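You operate a simulated robot arm through the tools that you are given. There is no shell and no other tool.

You run a simulated robot arm. Do the job below in one go: nothing can be reset, and whatever is moved stays where it is left.

Task
Release the held reading, zero the light meter and park it at 0.5 m.
Fine: HOLD once, then ZERO with the flap shut; the flap stays shut.
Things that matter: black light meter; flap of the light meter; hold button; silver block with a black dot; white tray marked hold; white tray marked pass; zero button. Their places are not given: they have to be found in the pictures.

It is judged by the outcome, as a careful person would: the job done as asked, and still so three seconds after it is handed in. It fails if anything else is knocked over, pushed out of place, dropped, spilled or broken.

Robot
A 6-joint arm with a two-finger gripper, fixed in place. Base frame: the origin is on the floor under the middle of its stand, x ahead of it, y to its left, z up; the work surface is at about z = 0.78. Units: m, rad, N and s.
It reaches about 1.637 m from its shoulder. Its first joint turns from -2.897 to 2.897 rad. Payload 3.43 kg.
The TCP is the grasp point between the finger pads, 0.02 m short of the fingertips. In the tool frame z runs along the fingers and y along their closing line. The gripper opens to 0.19 m; its body begins 0.248 m behind the TCP.
Orientation is told as [roll, pitch, yaw] about the base's x, y, z axes, in that order, counted from this pose: with the fingers straight down and closing along the base's y, the tool's x points along the base's -x, its y along +y and its z along -z.

Tools
- The arm moves only by the tool arm_command. Its argument "plan" is one flat list of numbers, 7 for each row, row after row: the finger opening in m, from 0 to 0.19, then the shift along the tool's x, y, z in units of 25 mm (1.0 is 25 mm), then the turn, a rotation vector about the tool's x, y, z in units of 5 degrees (1.0 is 5 degrees). In form: [grip, x, y, z, ax, ay, az, grip, x, y, z, ax, ay, az, ...]. A call has 1 to 20 rows; each row shifts and turns the commanded pose from where the row before left it, along the tool's axes as they then stand. A call with a number of a shift or a turn outside -1 to 1 is refused whole. A row lasts 0.2 s, in which the tool goes at most 0.05 m and 0.15 rad; a call with a longer step from one row to the next is refused whole, and so is a gripper value outside its range. Where a pose cannot be reached the arm comes as near as it can. A force on the tool above 90 N (or 10 N above the force at the start of the call, whichever is more), or a blocked arm, ends the call early, and 0.2 s more pass. The fingers move at their own pace (about 0.045 m/s each) and stop on an object; they squeeze with about 31 N. The grip force told is the motor's: it shows also when the fingers shut on nothing. Time passes only in rows, and 0.2 s behind the last, so rows that do not move let the fingers close. The reply holds the time, the measured pose of the TCP, the force on the tool along the base axes, the opening and the grip force, in the units named above and with some noise, with the torque about the TCP (base axes, N m) and any sound that the robot's microphone picked up.
- Cameras (640 x 400 px; columns grow to the right, rows downward): "scene" is fixed at [0.4003, -0.6465, 1.6173]; the picture's right is [0.92, -0.39, 0.00], its down [-0.23, -0.54, -0.81] and it looks along [0.31, 0.75, -0.59] (base axes); focal length 334 px, centre (320, 200). "wrist" rides on the gripper at [0.07, -0.008, -0.288] in the tool frame; the picture's right is [0.12, 0.99, 0.00], its down [-0.96, 0.11, -0.25] and it looks along [-0.25, 0.03, 0.97] (tool axes); focal length 261 px, centre (320, 200).
- camera(camera): a new picture of that camera. It takes no simulated time.
- slide_trunk(by): slides the trunk up (or, below 0, down) by that many m; the arm rides with it, the base frame stays. It gives what a move gives, with no picture.
- measure_at(camera, pixels): there is no depth. For up to 12 entries [column, row, z] of the newest picture of that camera ("zoom" is the newest enlarged one), the place [x, y] in the base frame at which the ray of that pixel passes the height z, good to about 0.002 m, but the place of the scene camera against the robot may be out by one fixed shift of up to 0.025 m in any direction. It takes no simulated time.
- close_up(camera, box): a new picture of the part [left, top, right, bottom] of that camera's present view, enlarged. It takes no simulated time.
- sign_off(): hands the job in; it is judged then, once.

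Open the gripper and draw the arm clear of the work before you hand the job in, unless the task says otherwise.

The tools are called after "Request:" as a command line: name --argument value ..., lists and objects as JSON in quotes. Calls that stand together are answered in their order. arm_command: Moves the arm, as the interface text tells. Its arguments: {"type":"object","properties":{"plan":{"type":"array","items":{"type":"number"}}},"required":["plan"]} The other tools are called the same way: slide_trunk (by) moves the trunk up or down; camera (camera) takes a picture; measure_at (camera, pixels) gives the place at which the rays of pixels pass given heights; close_up (camera, box) takes an enlarged picture of a part of a camera's view; sign_off () hands the job in.

At the start:

```text
clock: 0.0
position: [0.7262, -0.0756, 1.2654]
orientation: [0.001, 0.0, 0.0]
contact_force: [0.2, -0.3, 0.7]
moment: [0.04, 0.0, -0.01]
grip_width: 0.1905
finger_force: 0.0
trunk travel left (down, up): [-0.175, 0.065]
```

scene: 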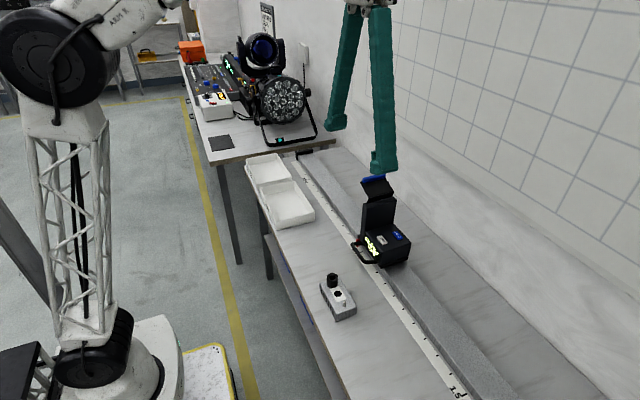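
wrist: 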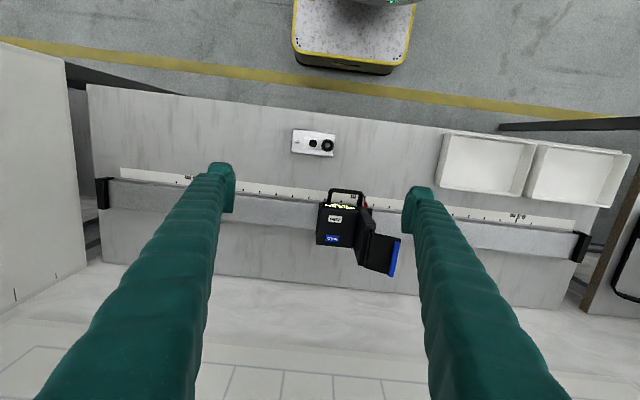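

I see the black light meter near (345,222) in the wrist picture and near (382,235) in the scene picture. I take close-ups of both to make out the buttons, flap and ruler.

Request:
close_up --camera "wrist" --box '[280, 170, 420, 290]'

Request:
close_up --camera "scene" --box '[310, 160, 430, 280]'

Request:
close_up --camera "wrist" --box '[80, 110, 360, 290]'

Request:
close_up --camera "wrist" --box '[380, 110, 640, 290]'

```text
3.33 times, centred on (350, 230) of wrist
```

zoom: 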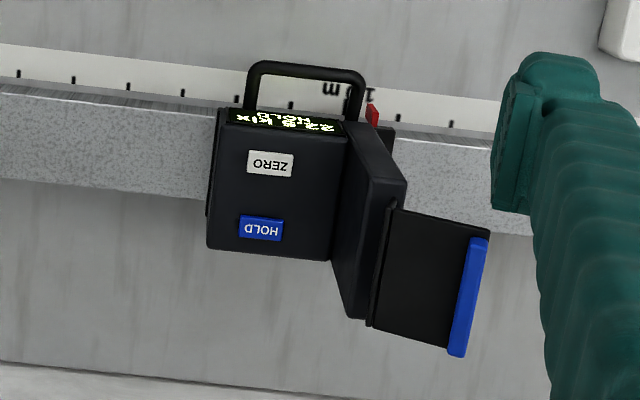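

```text
3.33 times, centred on (370, 220) of scene
```

zoom: 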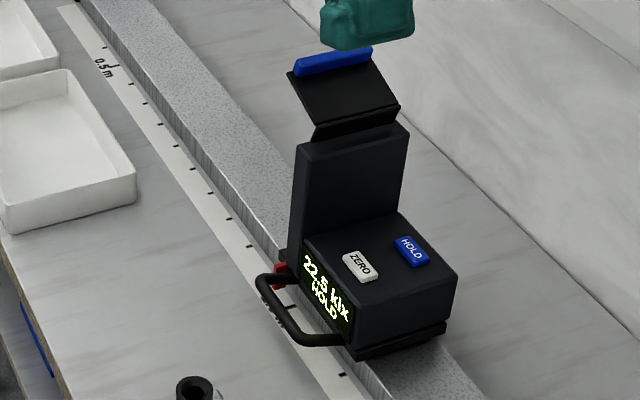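

```text
2.22 times, centred on (220, 200) of wrist
```

zoom: 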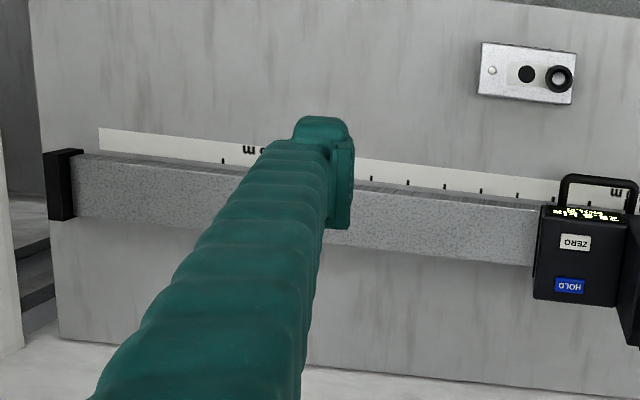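

```text
2.22 times, centred on (510, 200) of wrist
```

zoom: 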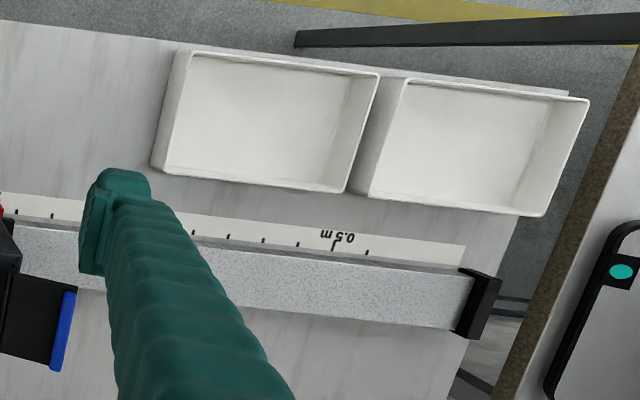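

The meter rides on a rail with a red pointer at about 1.0 m on the ruler, the 0.5 m mark lies towards +y, and the display shows 22.5 klx HOLD. I measure rays through ZERO, HOLD, the flap tip and the pointer in both cameras to triangulate heights.

Request:
measure_at --camera "wrist" --pixels '[[335, 218.9, 0.8], [335, 218.9, 0.95], [332.3, 238.7, 0.8], [332.3, 238.7, 0.95], [361.5, 205, 0.8], [361.5, 205, 0.85], [394, 259, 0.9], [394, 259, 1.05], [328, 155, 0.78], [313, 143, 0.8], [355, 201, 0.78], [517, 215, 0.78]]'

Request:
measure_at --camera "scene" --pixels '[[382, 239.5, 0.8], [382, 239.5, 0.95], [397.9, 235, 0.8], [397.9, 235, 0.95], [358, 243, 0.8], [358, 243, 0.85], [374, 178, 0.9], [374, 178, 1.05], [332, 283, 0.8], [337, 297, 0.8], [305, 180, 0.78], [459, 390, 0.78]]'

```text
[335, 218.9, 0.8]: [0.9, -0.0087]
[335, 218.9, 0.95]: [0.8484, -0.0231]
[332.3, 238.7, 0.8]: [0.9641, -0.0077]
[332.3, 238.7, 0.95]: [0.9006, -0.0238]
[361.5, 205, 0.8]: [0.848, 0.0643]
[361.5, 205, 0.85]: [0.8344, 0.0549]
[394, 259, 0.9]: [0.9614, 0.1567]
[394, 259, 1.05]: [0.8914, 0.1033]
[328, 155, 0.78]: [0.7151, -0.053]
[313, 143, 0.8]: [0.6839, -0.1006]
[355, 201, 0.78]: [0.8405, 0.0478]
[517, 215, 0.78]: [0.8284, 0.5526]
```

```text
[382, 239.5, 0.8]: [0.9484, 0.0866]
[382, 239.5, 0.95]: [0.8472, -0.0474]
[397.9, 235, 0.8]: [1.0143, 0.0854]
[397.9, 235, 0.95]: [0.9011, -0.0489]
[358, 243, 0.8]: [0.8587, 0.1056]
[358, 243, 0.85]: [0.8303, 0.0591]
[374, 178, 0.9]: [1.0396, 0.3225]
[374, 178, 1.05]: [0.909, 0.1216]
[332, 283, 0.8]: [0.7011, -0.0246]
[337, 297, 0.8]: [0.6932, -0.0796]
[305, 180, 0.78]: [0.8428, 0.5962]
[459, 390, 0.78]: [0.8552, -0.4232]
```

Rays put the ZERO and HOLD button tops at roughly z 0.92–0.95. I move the arm about 0.35 m towards +y and tilt it back towards the meter, so the wrist camera sees the flap and sensor side.

Request:
arm_command --plan '[0.19, 0, 1, 0, 0, 0, 0, 0.19, 0, 1, 0, 0, 0, 0, 0.19, 0, 1, 0, 0, 0, 0, 0.19, 0, 1, 0, 0, 0, 0, 0.19, 0, 1, 0, 0, 0, 0, 0.19, 0, 1, 0, 0, 0, 0, 0.19, 0, 1, 0, 0, 0, 0, 0.19, 0, 1, 0, 0, 0, 0, 0.19, 0, 1, 0, 0, 0, 0, 0.19, 0, 1, 0, 0, 0, 0, 0.19, 0, 1, 0, 0, 0, 0, 0.19, 0, 1, 0, 0, 0, 0, 0.19, 0, 1, 0, 0, 0, 0, 0.19, 0, 1, 0, 0, 0, 0, 0.19, 0, 0, 0, 1, 0, 0, 0.19, 0, 0, 0, 1, 0, 0, 0.19, 0, 0, 0, 1, 0, 0, 0.19, 0, 0, 0, 1, 0, 0, 0.19, 0, 0, 0, 1, 0, 0]'

Request:
camera --camera "wrist"

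Request:
camera --camera "scene"

```text
clock: 4.0
position: [0.7156, 0.2599, 1.2288]
orientation: [-0.436, -0.006, 0.001]
contact_force: [0.4, -0.2, -0.3]
moment: [0.13, 0.02, 0.01]
grip_width: 0.19
finger_force: 0.0
out of reach, approached as far as the arm can: row 17, 18, 19
trunk travel left (down, up): [-0.175, 0.065]
```

```text
taken
```

wrist: 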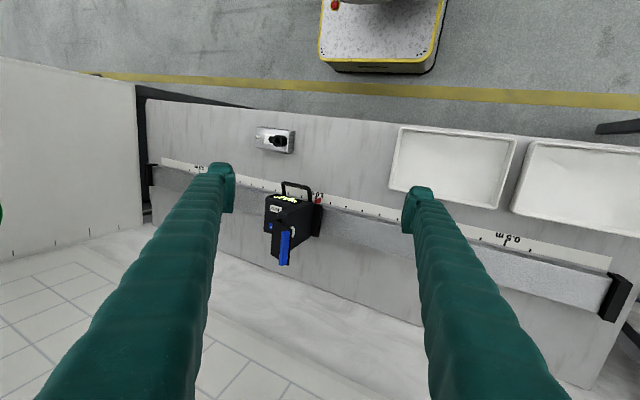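

```text
taken
```

scene: 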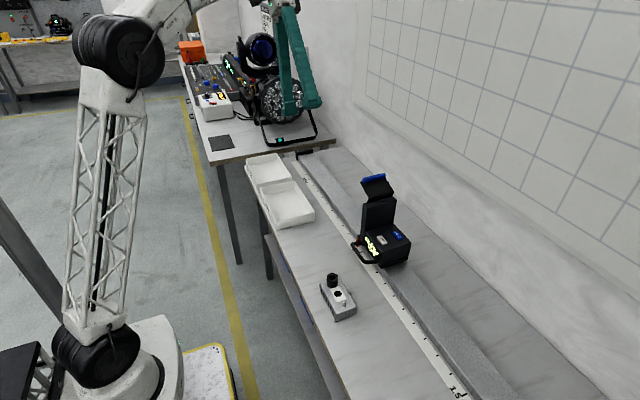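

The meter now shows at (290,215) in the wrist picture, with the flap's blue edge at (284,247). I enlarge it from both cameras.

Request:
close_up --camera "wrist" --box '[240, 165, 350, 275]'

Request:
close_up --camera "scene" --box '[340, 165, 425, 275]'

Request:
close_up --camera "wrist" --box '[460, 200, 640, 330]'

Request:
close_up --camera "scene" --box '[240, 140, 340, 230]'

```text
3.64 times, centred on (295, 220) of wrist
```

zoom: 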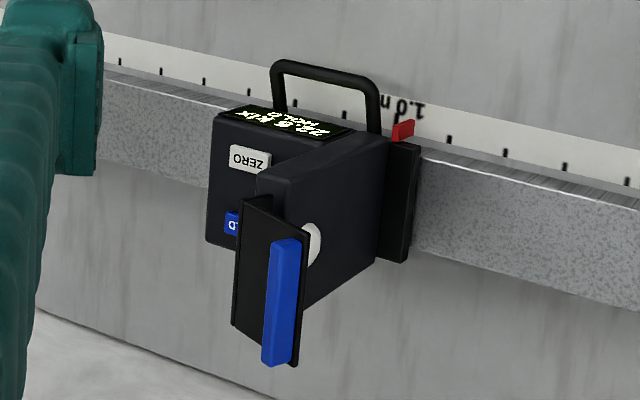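

```text
3.64 times, centred on (382, 220) of scene
```

zoom: 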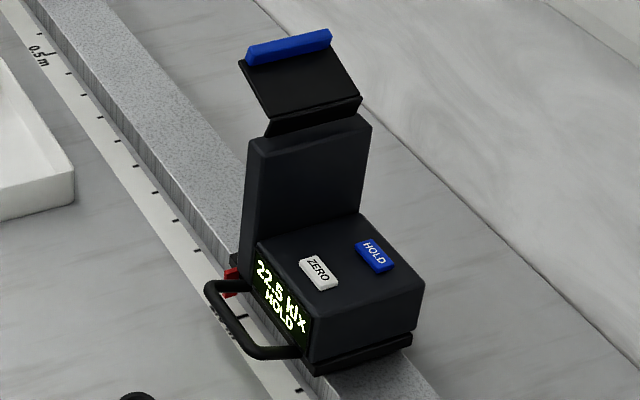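

```text
3.08 times, centred on (550, 265) of wrist
```

zoom: 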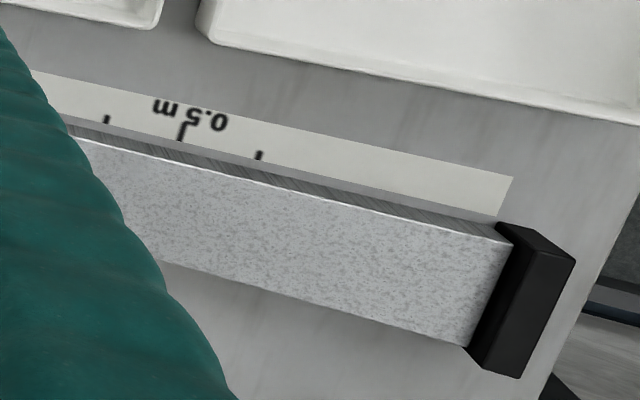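

```text
4.44 times, centred on (290, 185) of scene
```

zoom: 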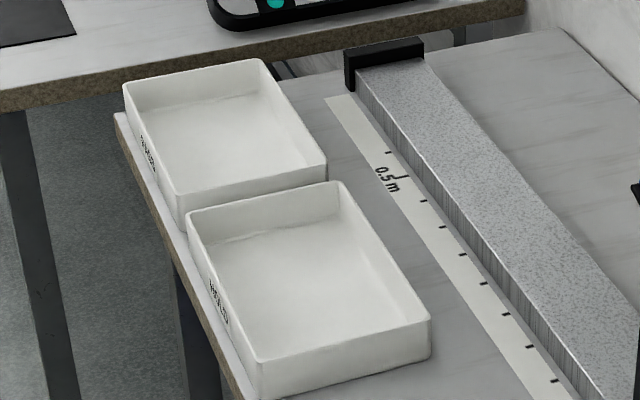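

The sensor dome is on the +y face of the head and the flap is hinged at the head's top edge, standing open outward and up, with the blue tab on its free edge. I measure the same points from this view to triangulate.

Request:
measure_at --camera "wrist" --pixels '[[275.5, 209, 0.8], [275.5, 209, 0.95], [285.1, 247.5, 0.9], [285.1, 247.5, 1.05], [287.6, 231.8, 1.0], [282.6, 263.5, 1.0], [317.5, 200.8, 0.8], [317.5, 200.8, 0.85], [505.5, 242.5, 0.78], [292.9, 228, 0.9], [292.9, 228, 0.95], [275, 221, 0.95]]'

Request:
measure_at --camera "scene" --pixels '[[308, 179.8, 0.78], [308, 179.8, 0.8]]'

```text
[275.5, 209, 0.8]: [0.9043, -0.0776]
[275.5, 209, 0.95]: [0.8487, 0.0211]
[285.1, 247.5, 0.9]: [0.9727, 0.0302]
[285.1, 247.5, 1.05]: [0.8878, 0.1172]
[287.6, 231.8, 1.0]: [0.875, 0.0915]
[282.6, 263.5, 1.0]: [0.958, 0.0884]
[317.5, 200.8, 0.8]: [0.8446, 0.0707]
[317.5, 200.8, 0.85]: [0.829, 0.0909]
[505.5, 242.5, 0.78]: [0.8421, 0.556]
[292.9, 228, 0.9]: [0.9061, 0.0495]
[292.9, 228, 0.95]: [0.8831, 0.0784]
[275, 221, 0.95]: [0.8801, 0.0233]
```

```text
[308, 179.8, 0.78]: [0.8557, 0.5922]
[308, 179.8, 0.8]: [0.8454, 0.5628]
```

Triangulation gives ZERO at about (0.870, -0.018, 0.891), HOLD at about (0.926, -0.017, 0.891), and the flap tab at about (0.897, 0.109, 1.035). I undo the tilt, go back over the meter and close the fingers while moving.

Request:
arm_command --plan '[0, 0, 0, 0, -1, 0, 0, 0, 0, 0, 0, -1, 0, 0, 0, 0, 0, 0, -1, 0, 0, 0, 0, 0, 0, -1, 0, 0, 0, 0, 0, 0, -1, 0, 0, 0, 0, -1, 0, 0, 0, 0, 0, 0, -1, 0, 0, 0, 0, 0, 0, -1, 0, 0, 0, 0, 0, 0, -1, 0, 0, 0, 0, 0, 0, -1, 0, 0, 0, 0, 0, 0, -1, 0, 0, 0, 0, 0, 0, -1, 0, 0, 0, 0, 0, 0, -1, 0, 0, 0, 0]'

Request:
camera --camera "wrist"

Request:
camera --camera "scene"

```text
clock: 6.8
position: [0.7165, 0.061, 1.2294]
orientation: [0.0, -0.001, -0.001]
contact_force: [-0.3, 0.6, -0.3]
moment: [-0.1, 0.03, -0.05]
grip_width: 0.0001
finger_force: 31.2
trunk travel left (down, up): [-0.175, 0.065]
```

```text
taken
```

wrist: 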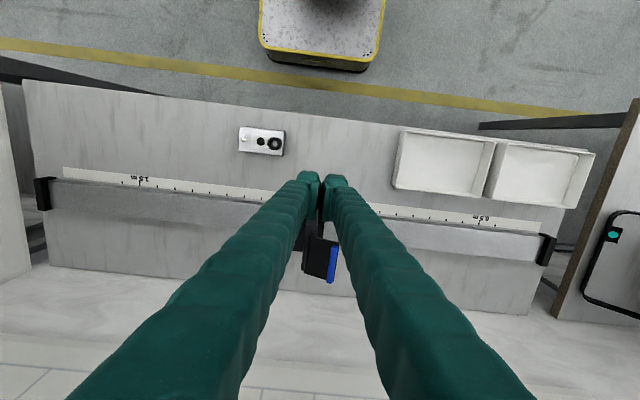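

```text
taken
```

scene: 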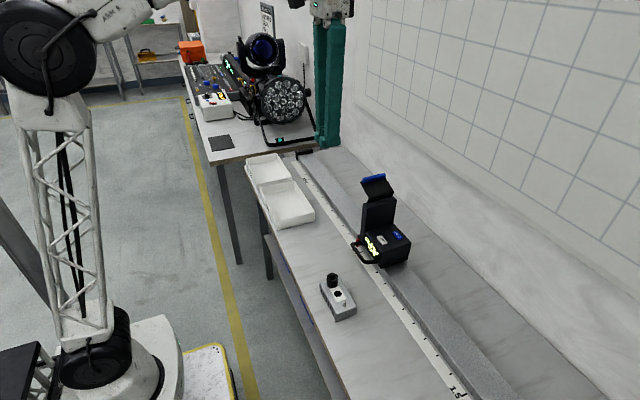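

Closed fingers are about 0.06 m wide along y and 0.03 m along x at the tips, which fits on the HOLD button clear of ZERO and the head. I move over HOLD at safe height and come down to about 0.12 m above it.

Request:
arm_command --plan '[0, -0.929, -0.369, 0, 0, 0, 0, 0, -0.929, -0.369, 0, 0, 0, 0, 0, -0.929, -0.369, 0, 0, 0, 0, 0, -0.929, -0.369, 0, 0, 0, 0, 0, -0.929, -0.369, 0, 0, 0, 0, 0, -0.929, -0.369, 0, 0, 0, 0, 0, -0.929, -0.369, 0, 0, 0, 0, 0, -0.929, -0.369, 0, 0, 0, 0, 0, -0.929, -0.369, 0, 0, 0, 0, 0, 0, 0, 1, 0, 0, 0, 0, 0, 0, 1, 0, 0, 0, 0, 0, 0, 1, 0, 0, 0, 0, 0, 0, 1, 0, 0, 0, 0, 0, 0, 1, 0, 0, 0, 0, 0, 0, 1, 0, 0, 0, 0, 0, 0, 1, 0, 0, 0, 0, 0, 0, 1, 0, 0, 0]'

Request:
camera --camera "wrist"

Request:
camera --camera "scene"

Request:
close_up --camera "scene" --box '[330, 150, 450, 275]'

```text
clock: 10.4
position: [0.9181, -0.0221, 1.0223]
orientation: [0.0, 0.001, -0.001]
contact_force: [0.5, -0.8, 0.3]
moment: [0.04, -0.04, 0.01]
grip_width: 0.0
finger_force: 31.0
out of reach, approached as far as the arm can: row 9
trunk travel left (down, up): [-0.175, 0.065]
```

```text
taken
```

wrist: 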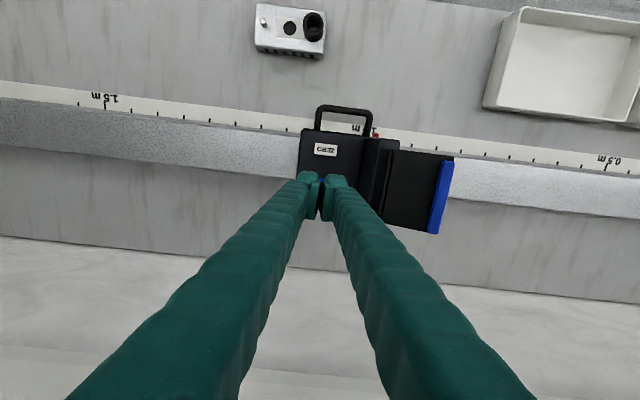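

```text
taken
```

scene: 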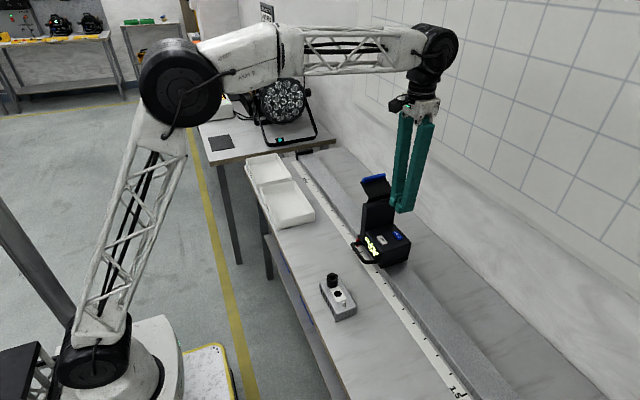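

```text
3.20 times, centred on (390, 212) of scene
```

zoom: 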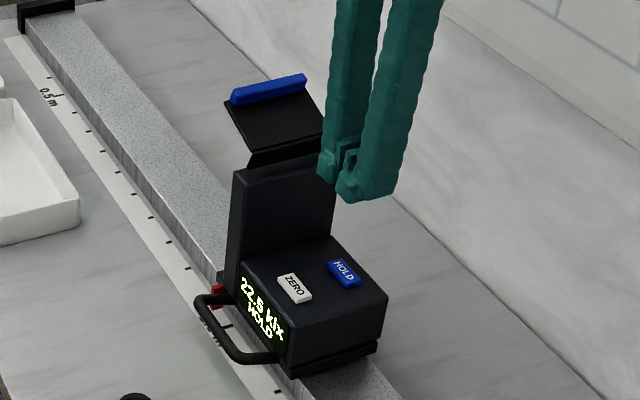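

The arm is at (0.918, -0.022, 1.022), with ZERO visible at (325,150) in the wrist picture and HOLD just beneath the fingertips. I enlarge this closer view and measure more points.

Request:
close_up --camera "wrist" --box '[280, 90, 470, 250]'

Request:
measure_at --camera "wrist" --pixels '[[325, 150, 0.89], [449, 163, 1.035], [432, 233, 1.035], [441, 198, 1.035], [358, 129, 0.78], [376, 136, 0.79], [607, 163, 0.78], [298, 130, 0.88], [365, 138, 0.88], [322, 180, 0.89]]'

```text
2.50 times, centred on (375, 170) of wrist
```

zoom: 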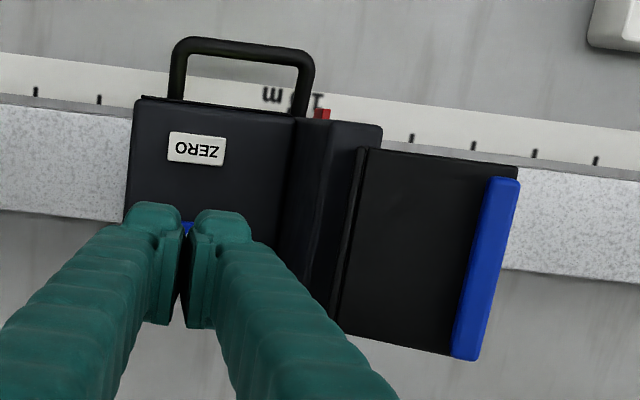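

```text
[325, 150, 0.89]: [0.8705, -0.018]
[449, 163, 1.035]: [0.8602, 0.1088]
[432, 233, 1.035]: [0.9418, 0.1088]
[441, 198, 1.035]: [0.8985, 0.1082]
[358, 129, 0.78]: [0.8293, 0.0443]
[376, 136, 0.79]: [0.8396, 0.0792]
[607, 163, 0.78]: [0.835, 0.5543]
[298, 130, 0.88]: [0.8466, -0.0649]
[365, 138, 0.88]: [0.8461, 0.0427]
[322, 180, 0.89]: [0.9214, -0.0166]
```

HOLD re-measures at about (0.925, -0.017) with its top near z 0.891. I shift 6 mm forward and lower to TCP z ≈ 0.922 (tips about 1 cm above the button).

Request:
arm_command --plan '[0, -0.28, 0.04, 1, 0, 0, 0, 0, 0, 0, 1, 0, 0, 0, 0, 0, 0, 1, 0, 0, 0, 0, 0, 0, 0.5, 0, 0, 0, 0, 0, 0, 0.4, 0, 0, 0]'

Request:
close_up --camera "scene" --box '[330, 170, 450, 275]'

Request:
close_up --camera "wrist" --box '[270, 80, 470, 250]'

```text
clock: 11.6
position: [0.9266, -0.0219, 0.9231]
orientation: [-0.001, 0.0, 0.0]
contact_force: [0.0, -0.2, -0.3]
moment: [-0.01, -0.03, 0.01]
grip_width: 0.0001
finger_force: 30.7
trunk travel left (down, up): [-0.175, 0.065]
```

```text
3.81 times, centred on (390, 222) of scene
```

zoom: 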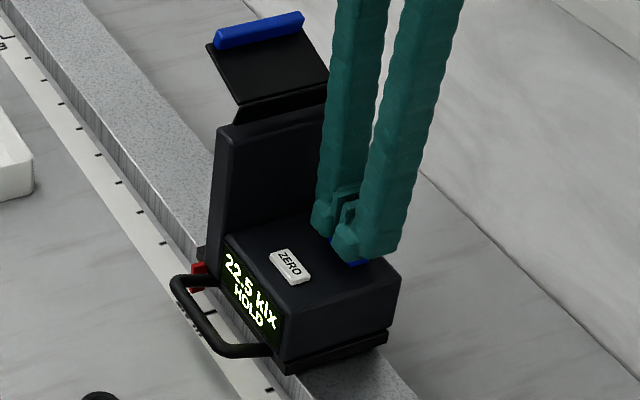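

```text
2.35 times, centred on (370, 165) of wrist
```

zoom: 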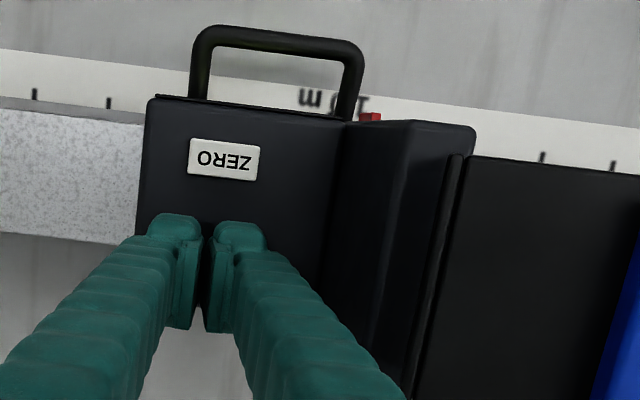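

The tips are above the blue HOLD button (zoom (355,260) in scene), clear of ZERO and the head. I lower in 2 mm rows to near contact and read the force.

Request:
arm_command --plan '[0, 0, 0.1, 0.08, 0, 0, 0, 0, 0, 0, 0.08, 0, 0, 0, 0, 0, 0, 0.08, 0, 0, 0, 0, 0, 0, 0.08, 0, 0, 0]'

```text
clock: 12.6
position: [0.9259, -0.0199, 0.9165]
orientation: [0.0, 0.001, 0.0]
contact_force: [0.6, 0.2, 1.0]
moment: [-0.03, 0.01, 0.0]
grip_width: 0.0001
finger_force: 31.0
trunk travel left (down, up): [-0.175, 0.065]
```

Force is still within noise (1 N), so I continue down in small rows.

Request:
arm_command --plan '[0, 0, 0, 0.06, 0, 0, 0, 0, 0, 0, 0.06, 0, 0, 0]'

Request:
close_up --camera "scene" --box '[330, 170, 450, 275]'

```text
clock: 13.2
position: [0.9263, -0.0185, 0.9138]
orientation: [0.001, 0.0, 0.001]
contact_force: [0.5, 0.0, -0.5]
moment: [-0.01, 0.04, 0.0]
grip_width: 0.0
finger_force: 30.8
trunk travel left (down, up): [-0.175, 0.065]
```

```text
3.81 times, centred on (390, 222) of scene
```

zoom: 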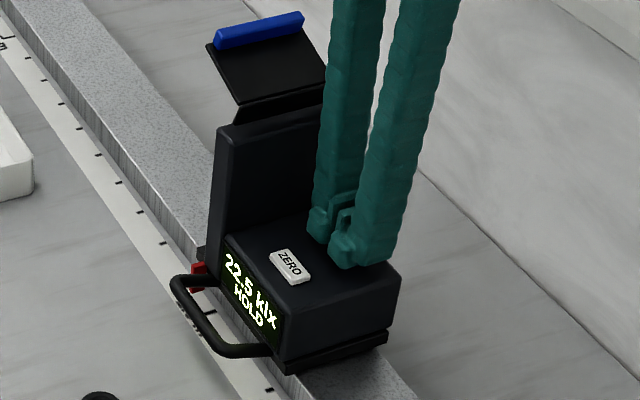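

No contact yet at z 0.9138 and the display still shows HOLD. I continue down 1.5 mm per row.

Request:
arm_command --plan '[0, 0, 0, 0.06, 0, 0, 0, 0, 0, 0, 0.06, 0, 0, 0]'

```text
clock: 13.8
position: [0.9278, -0.0205, 0.912]
orientation: [0.0, 0.002, -0.001]
contact_force: [-1.0, 0.7, 1.2]
moment: [0.03, -0.01, -0.01]
grip_width: 0.0058
finger_force: 34.3
trunk travel left (down, up): [-0.175, 0.065]
```

The reading shows the opening went to 5.8 mm, so something is touching the tips. I look at both cameras before doing more.

Request:
close_up --camera "wrist" --box '[270, 80, 430, 220]'

Request:
close_up --camera "scene" --box '[350, 200, 430, 275]'

```text
2.86 times, centred on (350, 150) of wrist
```

zoom: 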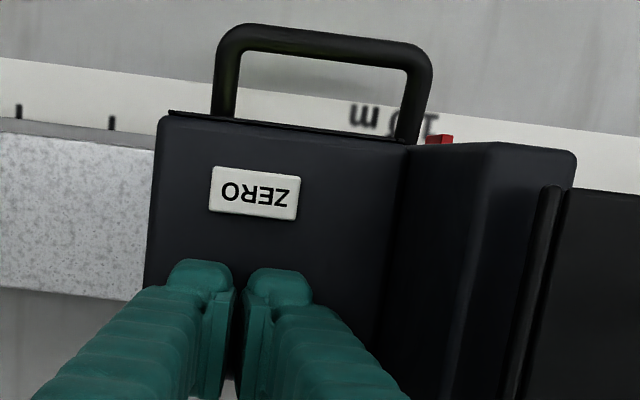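

```text
5.33 times, centred on (390, 238) of scene
```

zoom: 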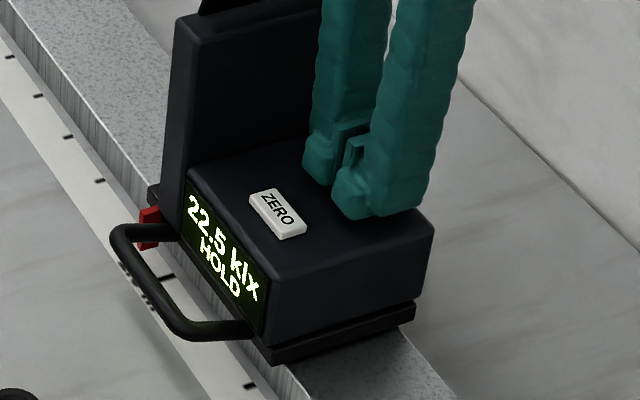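

Display still reads HOLD, and the tips are slightly spread on the button. I lift 12 mm and check whether anything registered.

Request:
arm_command --plan '[0, 0, 0, -0.24, 0, 0, 0, 0, 0, 0, -0.24, 0, 0, 0, 0, 0, 0, 0, 0, 0, 0]'

Request:
close_up --camera "scene" --box '[350, 200, 430, 275]'

Request:
close_up --camera "wrist" --box '[270, 120, 370, 220]'

```text
clock: 14.6
position: [0.926, -0.0198, 0.9217]
orientation: [0.0, 0.0, 0.0]
contact_force: [0.1, 0.4, -0.6]
moment: [-0.03, -0.02, -0.04]
grip_width: 0.0
finger_force: 34.3
trunk travel left (down, up): [-0.175, 0.065]
```

```text
5.33 times, centred on (390, 238) of scene
```

zoom: 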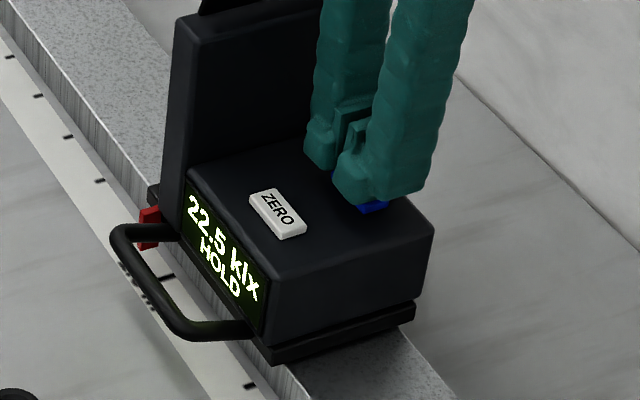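

```text
4.00 times, centred on (320, 170) of wrist
```

zoom: 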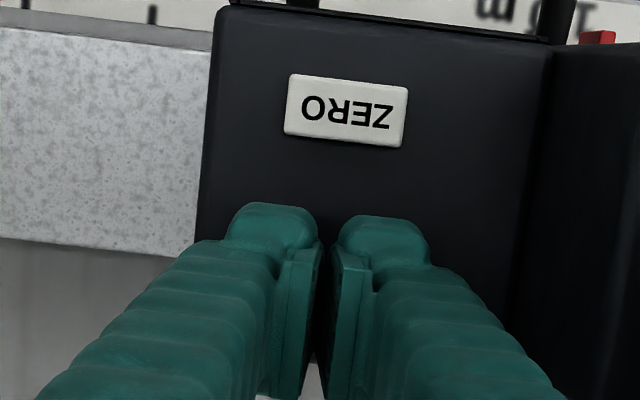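

Lifted, the display still shows "22.5 klx HOLD", so that touch did not register. I shift 13 mm towards -y so that one single fingertip (the +y one) sits square over the button, and lower to just above it.

Request:
arm_command --plan '[0, 0, -0.26, 0, 0, 0, 0, 0, 0, -0.26, 0, 0, 0, 0, 0, 0, 0, 0.14, 0, 0, 0, 0, 0, 0, 0.14, 0, 0, 0, 0, 0, 0, 0, 0, 0, 0]'

Request:
close_up --camera "scene" --box '[350, 200, 430, 275]'

```text
clock: 15.8
position: [0.9275, -0.0335, 0.9155]
orientation: [0.0, 0.0, 0.001]
contact_force: [-0.5, 1.0, 0.3]
moment: [0.04, -0.03, 0.0]
grip_width: 0.0
finger_force: 34.2
trunk travel left (down, up): [-0.175, 0.065]
```

```text
5.33 times, centred on (390, 238) of scene
```

zoom: 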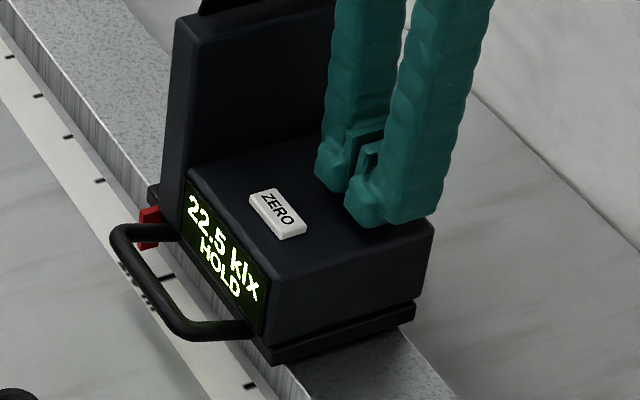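

Now at z 0.9155 with the +y fingertip over HOLD. I press down 1 mm per row.

Request:
arm_command --plan '[0, 0, 0, 0.04, 0, 0, 0, 0, 0, 0, 0.04, 0, 0, 0, 0, 0, 0, 0.04, 0, 0, 0]'

Request:
close_up --camera "scene" --box '[350, 200, 430, 275]'

```text
clock: 16.6
position: [0.9263, -0.0324, 0.9146]
orientation: [0.0, 0.0, 0.0]
contact_force: [-0.1, 0.1, 0.8]
moment: [0.04, 0.01, 0.05]
grip_width: 0.0
finger_force: 34.0
trunk travel left (down, up): [-0.175, 0.065]
```

```text
5.33 times, centred on (390, 238) of scene
```

zoom: 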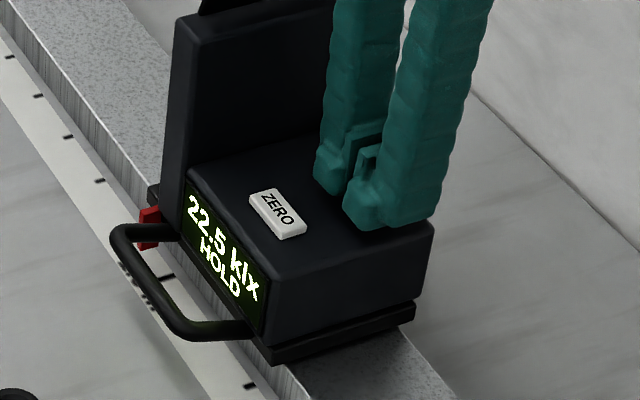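

No contact force yet; I continue 1 mm per row, two rows at a time.

Request:
arm_command --plan '[0, 0, 0, 0.04, 0, 0, 0, 0, 0, 0, 0.04, 0, 0, 0]'

```text
clock: 17.2
position: [0.9257, -0.0319, 0.9098]
orientation: [0.001, 0.001, 0.0]
contact_force: [0.2, -1.2, 0.8]
moment: [0.02, 0.0, -0.03]
grip_width: 0.0
finger_force: 34.5
trunk travel left (down, up): [-0.175, 0.065]
```

Still no real force at z ≈ 0.910; I go down two more millimetres and check the display.

Request:
arm_command --plan '[0, 0, 0, 0.04, 0, 0, 0, 0, 0, 0, 0.04, 0, 0, 0]'

Request:
close_up --camera "scene" --box '[350, 200, 430, 275]'

Request:
close_up --camera "wrist" --box '[270, 120, 370, 220]'

```text
clock: 17.8
position: [0.9254, -0.033, 0.9082]
orientation: [0.0, 0.002, -0.001]
contact_force: [0.7, 0.3, 2.5]
moment: [0.0, -0.01, 0.0]
grip_width: 0.0
finger_force: 34.2
trunk travel left (down, up): [-0.175, 0.065]
heard: click
```

```text
5.33 times, centred on (390, 238) of scene
```

zoom: 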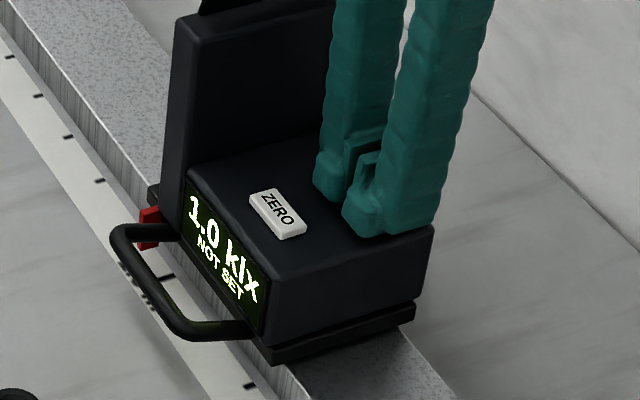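

```text
4.00 times, centred on (320, 170) of wrist
```

zoom: 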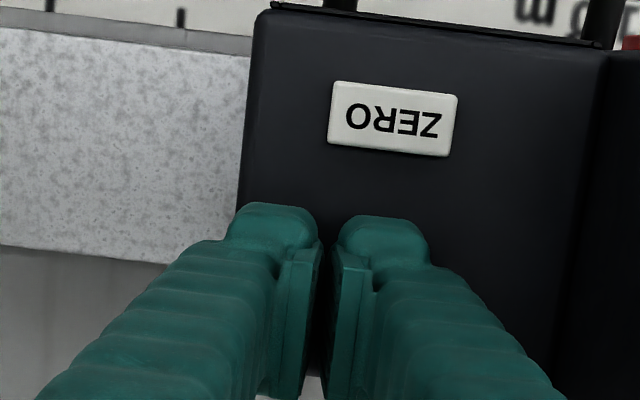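

A click was heard and the display now reads "1.0 klx NOT SET": HOLD is released. I lift straight up, then move over the flap's free edge at height.

Request:
arm_command --plan '[0, 0, 0, -0.5, 0, 0, 0, 0, 0, 0, -1, 0, 0, 0, 0, 0, 0, -1, 0, 0, 0, 0, 0, 0, -1, 0, 0, 0, 0, 0, 0, -1, 0, 0, 0, 0, 0, 0, -1, 0, 0, 0, 0, 0, 0, -1, 0, 0, 0, 0, 0, 0, -1, 0, 0, 0, 0, 0, 0, -1, 0, 0, 0, 0, 0.2, 1, 0, 0, 0, 0, 0, 0.2, 1, 0, 0, 0, 0, 0, 0.2, 1, 0, 0, 0, 0, 0, 0.2, 1, 0, 0, 0, 0, 0, 0.2, 1, 0, 0, 0, 0, 0, 0, 0.9, 0, 0, 0, 0]'

Request:
camera --camera "wrist"

Request:
camera --camera "scene"

Request:
close_up --camera "scene" --box '[330, 150, 450, 275]'

```text
clock: 21.0
position: [0.8975, 0.1167, 1.1216]
orientation: [0.001, 0.002, 0.002]
contact_force: [0.2, 0.4, -0.2]
moment: [0.11, -0.01, 0.01]
grip_width: 0.0
finger_force: 34.3
trunk travel left (down, up): [-0.175, 0.065]
```

```text
taken
```

wrist: 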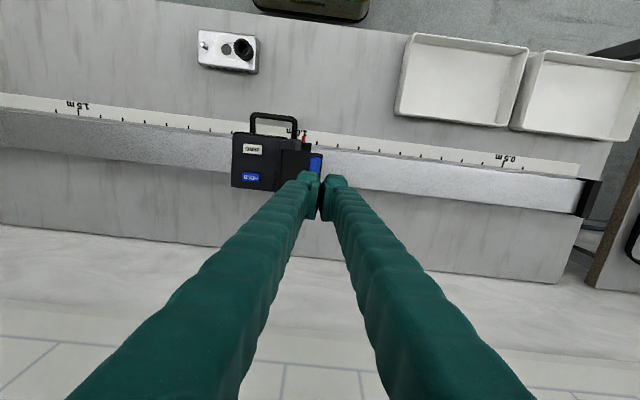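

```text
taken
```

scene: 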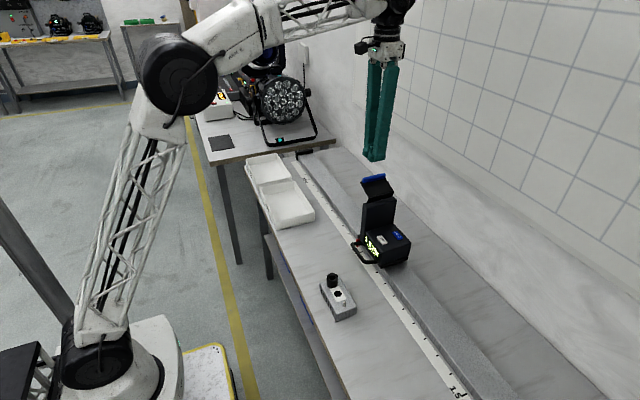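

```text
3.20 times, centred on (390, 212) of scene
```

zoom: 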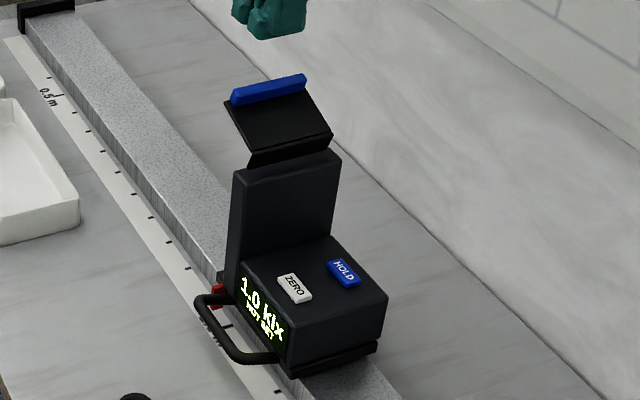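

Tips are directly above the flap's blue tab (tab at about y 0.109, z 1.035). I lower to touch and then push down in 5 mm rows, then check.

Request:
arm_command --plan '[0, 0, 0, 0.9, 0, 0, 0, 0, 0, 0, 0.9, 0, 0, 0, 0, 0, 0, 0.2, 0, 0, 0, 0, 0, 0, 0.2, 0, 0, 0, 0, 0, 0, 0.2, 0, 0, 0, 0, 0, 0, 0.2, 0, 0, 0]'

Request:
close_up --camera "scene" --box '[330, 150, 450, 275]'

```text
clock: 22.4
position: [0.9012, 0.1151, 1.056]
orientation: [0.0, -0.002, 0.0]
contact_force: [-0.1, 0.4, 0.5]
moment: [0.05, 0.02, -0.01]
grip_width: 0.0
finger_force: 34.4
trunk travel left (down, up): [-0.175, 0.065]
```

```text
3.20 times, centred on (390, 212) of scene
```

zoom: 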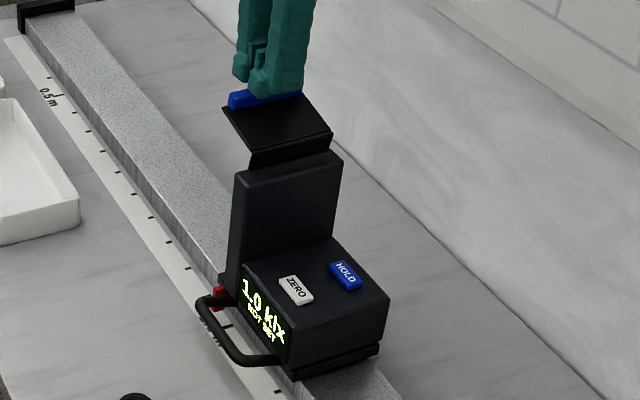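

The flap has begun to tip down with almost no force. I keep pushing down in 5 mm rows.

Request:
arm_command --plan '[0, 0, 0, 0.2, 0, 0, 0, 0, 0, 0, 0.2, 0, 0, 0, 0, 0, 0, 0.2, 0, 0, 0, 0, 0, 0, 0.2, 0, 0, 0, 0, 0, 0, 0.2, 0, 0, 0, 0, 0, 0, 0.2, 0, 0, 0]'

Request:
close_up --camera "scene" --box '[330, 150, 450, 275]'

```text
clock: 23.8
position: [0.9006, 0.1148, 1.0258]
orientation: [0.0, 0.0, -0.002]
contact_force: [-0.2, 0.1, -0.3]
moment: [0.04, -0.02, -0.05]
grip_width: 0.0
finger_force: 34.4
trunk travel left (down, up): [-0.175, 0.065]
```

```text
3.20 times, centred on (390, 212) of scene
```

zoom: 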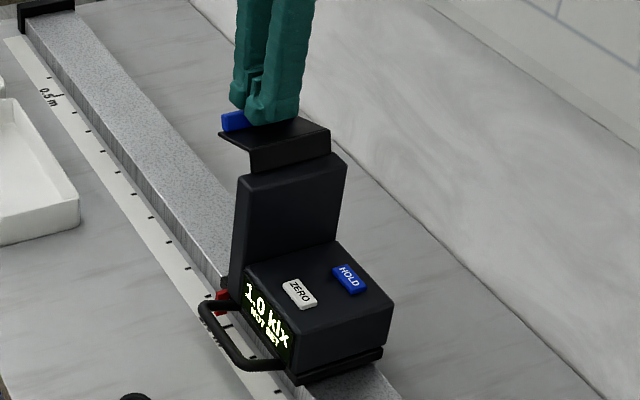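

The flap is now near horizontal and the carriage has slid only a few mm. I continue down, in 5 mm rows with a slight +y drift so the fingers ride towards the tab end.

Request:
arm_command --plan '[0, 0, 0.1, 0.2, 0, 0, 0, 0, 0, 0.1, 0.2, 0, 0, 0, 0, 0, 0.1, 0.2, 0, 0, 0, 0, 0, 0.1, 0.2, 0, 0, 0, 0, 0, 0, 0.2, 0, 0, 0]'

Request:
close_up --camera "scene" --box '[330, 150, 450, 275]'

Request:
close_up --camera "wrist" --box '[220, 80, 420, 240]'

```text
clock: 25.0
position: [0.9012, 0.1259, 1.0011]
orientation: [0.001, 0.001, -0.002]
contact_force: [0.1, -0.6, 0.8]
moment: [0.0, 0.01, -0.01]
grip_width: 0.0
finger_force: 34.5
trunk travel left (down, up): [-0.175, 0.065]
```

```text
3.20 times, centred on (390, 212) of scene
```

zoom: 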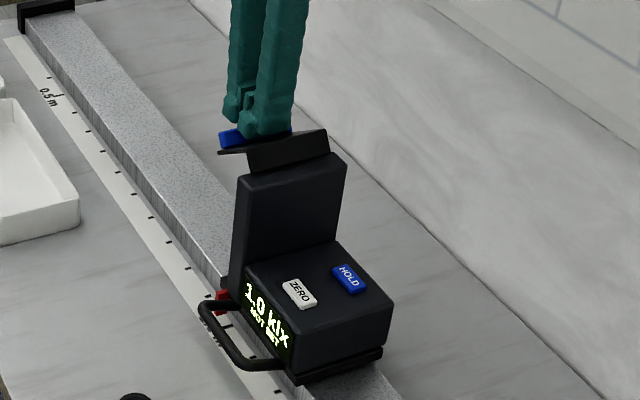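

```text
2.50 times, centred on (320, 160) of wrist
```

zoom: 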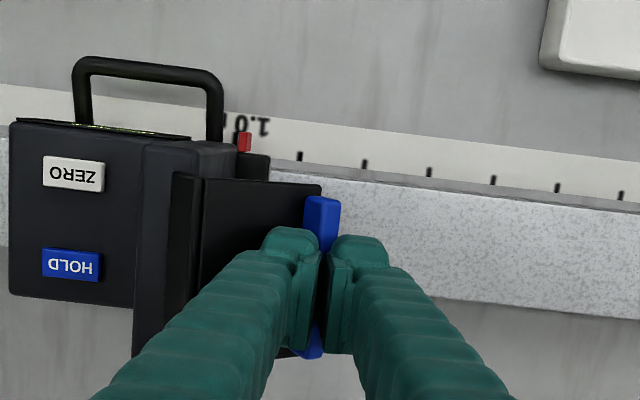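

The flap is L-shaped and now slightly below horizontal, with the tab under the fingertips at wrist zoom (320,220). I keep going down in 5 mm rows, drifting slightly +y so that the tips end up outside the tab.

Request:
arm_command --plan '[0, 0, 0.15, 0.2, 0, 0, 0, 0, 0, 0.15, 0.2, 0, 0, 0, 0, 0, 0.15, 0.2, 0, 0, 0, 0, 0, 0.15, 0.2, 0, 0, 0]'

Request:
close_up --camera "scene" --box '[330, 150, 450, 275]'

Request:
close_up --camera "wrist" --box '[220, 80, 420, 240]'

```text
clock: 26.0
position: [0.9023, 0.1421, 0.983]
orientation: [0.001, 0.001, 0.001]
contact_force: [0.0, 0.6, -0.6]
moment: [0.04, -0.04, 0.01]
grip_width: 0.0001
finger_force: 34.7
trunk travel left (down, up): [-0.175, 0.065]
```

```text
3.20 times, centred on (390, 212) of scene
```

zoom: 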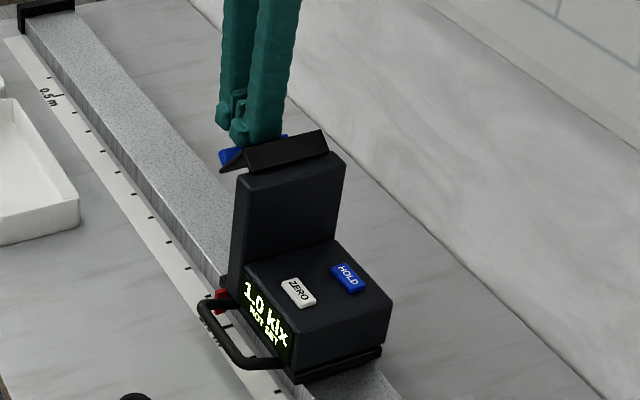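

```text
2.50 times, centred on (320, 160) of wrist
```

zoom: 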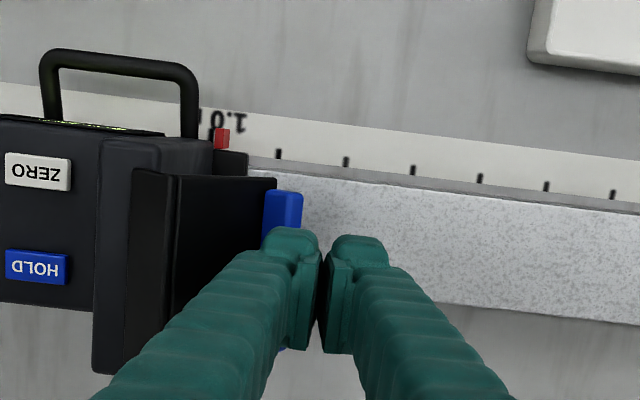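

The flap is about 30° below horizontal with the tab near y 0.12. I move 20 mm to +y to clear the tab, go down 35 mm outside it, and then push slowly towards -y.

Request:
arm_command --plan '[0, 0, 0.5, 0, 0, 0, 0, 0, 0, 0.4, 0, 0, 0, 0, 0, 0, 0, 0.4, 0, 0, 0, 0, 0, 0, 0.5, 0, 0, 0, 0, 0, 0, 0.5, 0, 0, 0, 0, 0, -0.2, 0, 0, 0, 0, 0, 0, -0.2, 0, 0, 0, 0, 0, 0, -0.2, 0, 0, 0, 0]'

Request:
close_up --camera "scene" --box '[330, 150, 450, 275]'

Request:
close_up --camera "wrist" --box '[220, 80, 420, 240]'

```text
clock: 27.8
position: [0.9012, 0.1481, 0.9456]
orientation: [0.0, 0.001, 0.0]
contact_force: [0.0, 2.3, -0.9]
moment: [0.03, -0.01, -0.06]
grip_width: 0.0
finger_force: 34.0
trunk travel left (down, up): [-0.175, 0.065]
```

```text
3.20 times, centred on (390, 212) of scene
```

zoom: 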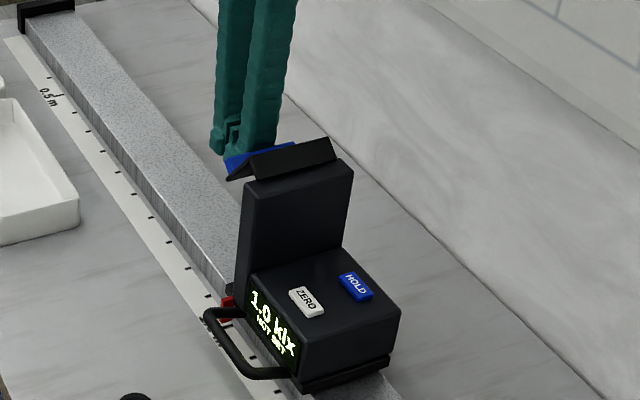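

```text
2.50 times, centred on (320, 160) of wrist
```

zoom: 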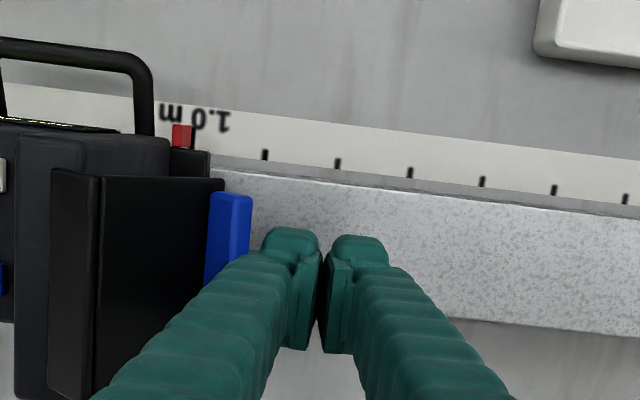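

Pushing sideways slid the carriage (about 2 N) rather than the flap, so I will instead close the flap by pinching head and flap gently between the two fingers. I back off, rise and open the fingers to 0.15 m to re-measure the head.

Request:
arm_command --plan '[0, 0, 0.4, 0, 0, 0, 0, 0, 0, 0.4, -0.5, 0, 0, 0, 0, 0, 0, -1, 0, 0, 0, 0, 0, 0, -1, 0, 0, 0, 0, 0, 0, -1, 0, 0, 0, 0, 0, 0, -1, 0, 0, 0, 0, 0, 0, -1, 0, 0, 0, 0, 0, 0, -1, 0, 0, 0, 0, 0, 0, -1, 0, 0, 0, 0.15, 0, -1, 0, 0, 0, 0, 0.15, 0, -1, 0, 0, 0, 0, 0.15, 0, -1, 0, 0, 0, 0, 0.15, 0, -1, 0, 0, 0, 0, 0.15, 0, -1, 0, 0, 0, 0, 0.15, 0, 0, 0, 0, 0, 0, 0.15, 0, 0, 0, 0, 0, 0, 0.15, 0, 0, 0, 0, 0, 0, 0.15, 0, 0, 0, 0, 0, 0]'

Request:
camera --camera "wrist"

Request:
close_up --camera "scene" --box '[330, 150, 450, 275]'

Request:
close_up --camera "wrist" --box '[250, 100, 390, 240]'

```text
clock: 31.6
position: [0.9031, 0.0449, 1.1362]
orientation: [0.002, 0.001, 0.001]
contact_force: [0.2, 0.1, 0.6]
moment: [-0.01, 0.02, 0.0]
grip_width: 0.15
finger_force: 0.1
trunk travel left (down, up): [-0.175, 0.065]
```

```text
taken
```

wrist: 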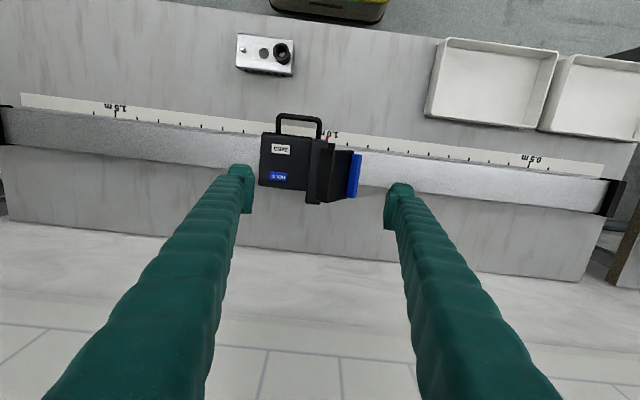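

```text
3.20 times, centred on (390, 212) of scene
```

zoom: 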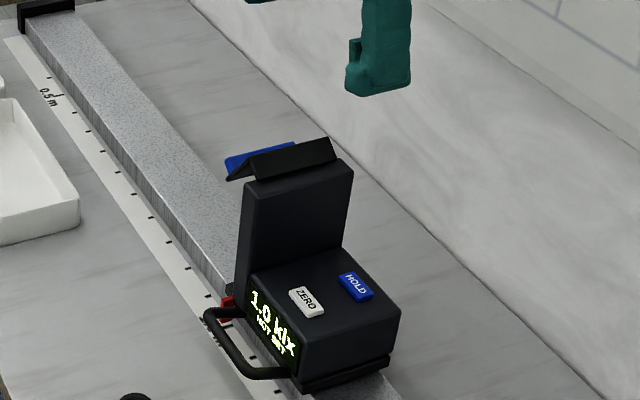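

```text
2.86 times, centred on (320, 170) of wrist
```

zoom: 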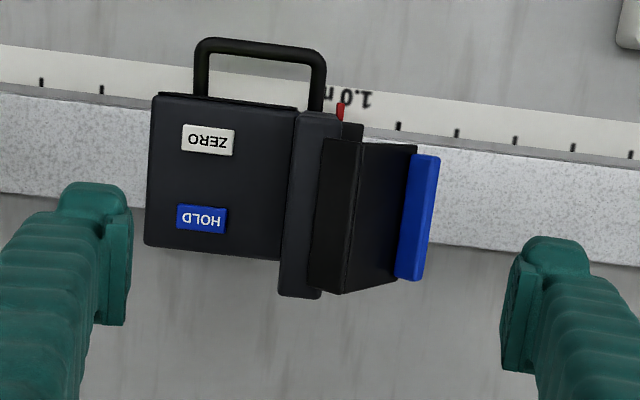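

The flap now hangs partly down with the head at zoom columns 290–340 and the tab at (417,215). I measure the head, tab and pointer positions in this view.

Request:
measure_at --camera "wrist" --pixels '[[280.8, 149, 0.89], [278.7, 176.3, 0.89], [311.3, 138.5, 0.99], [306, 203.3, 0.99], [316.5, 149, 1.0], [354, 175.3, 0.96], [327.4, 139.2, 0.79], [304, 137, 0.88], [260.5, 133, 0.885], [306, 192, 0.89], [531, 161, 0.78], [360, 179, 0.96]]'

```text
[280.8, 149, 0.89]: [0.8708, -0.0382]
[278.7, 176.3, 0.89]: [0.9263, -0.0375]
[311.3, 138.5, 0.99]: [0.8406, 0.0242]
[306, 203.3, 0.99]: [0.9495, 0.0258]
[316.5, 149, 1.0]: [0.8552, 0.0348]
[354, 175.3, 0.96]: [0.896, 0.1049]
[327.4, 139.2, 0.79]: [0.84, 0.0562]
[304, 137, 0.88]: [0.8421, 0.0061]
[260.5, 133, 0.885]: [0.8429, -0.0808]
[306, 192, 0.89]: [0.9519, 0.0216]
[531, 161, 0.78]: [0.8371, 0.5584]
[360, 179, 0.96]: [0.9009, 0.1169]
```

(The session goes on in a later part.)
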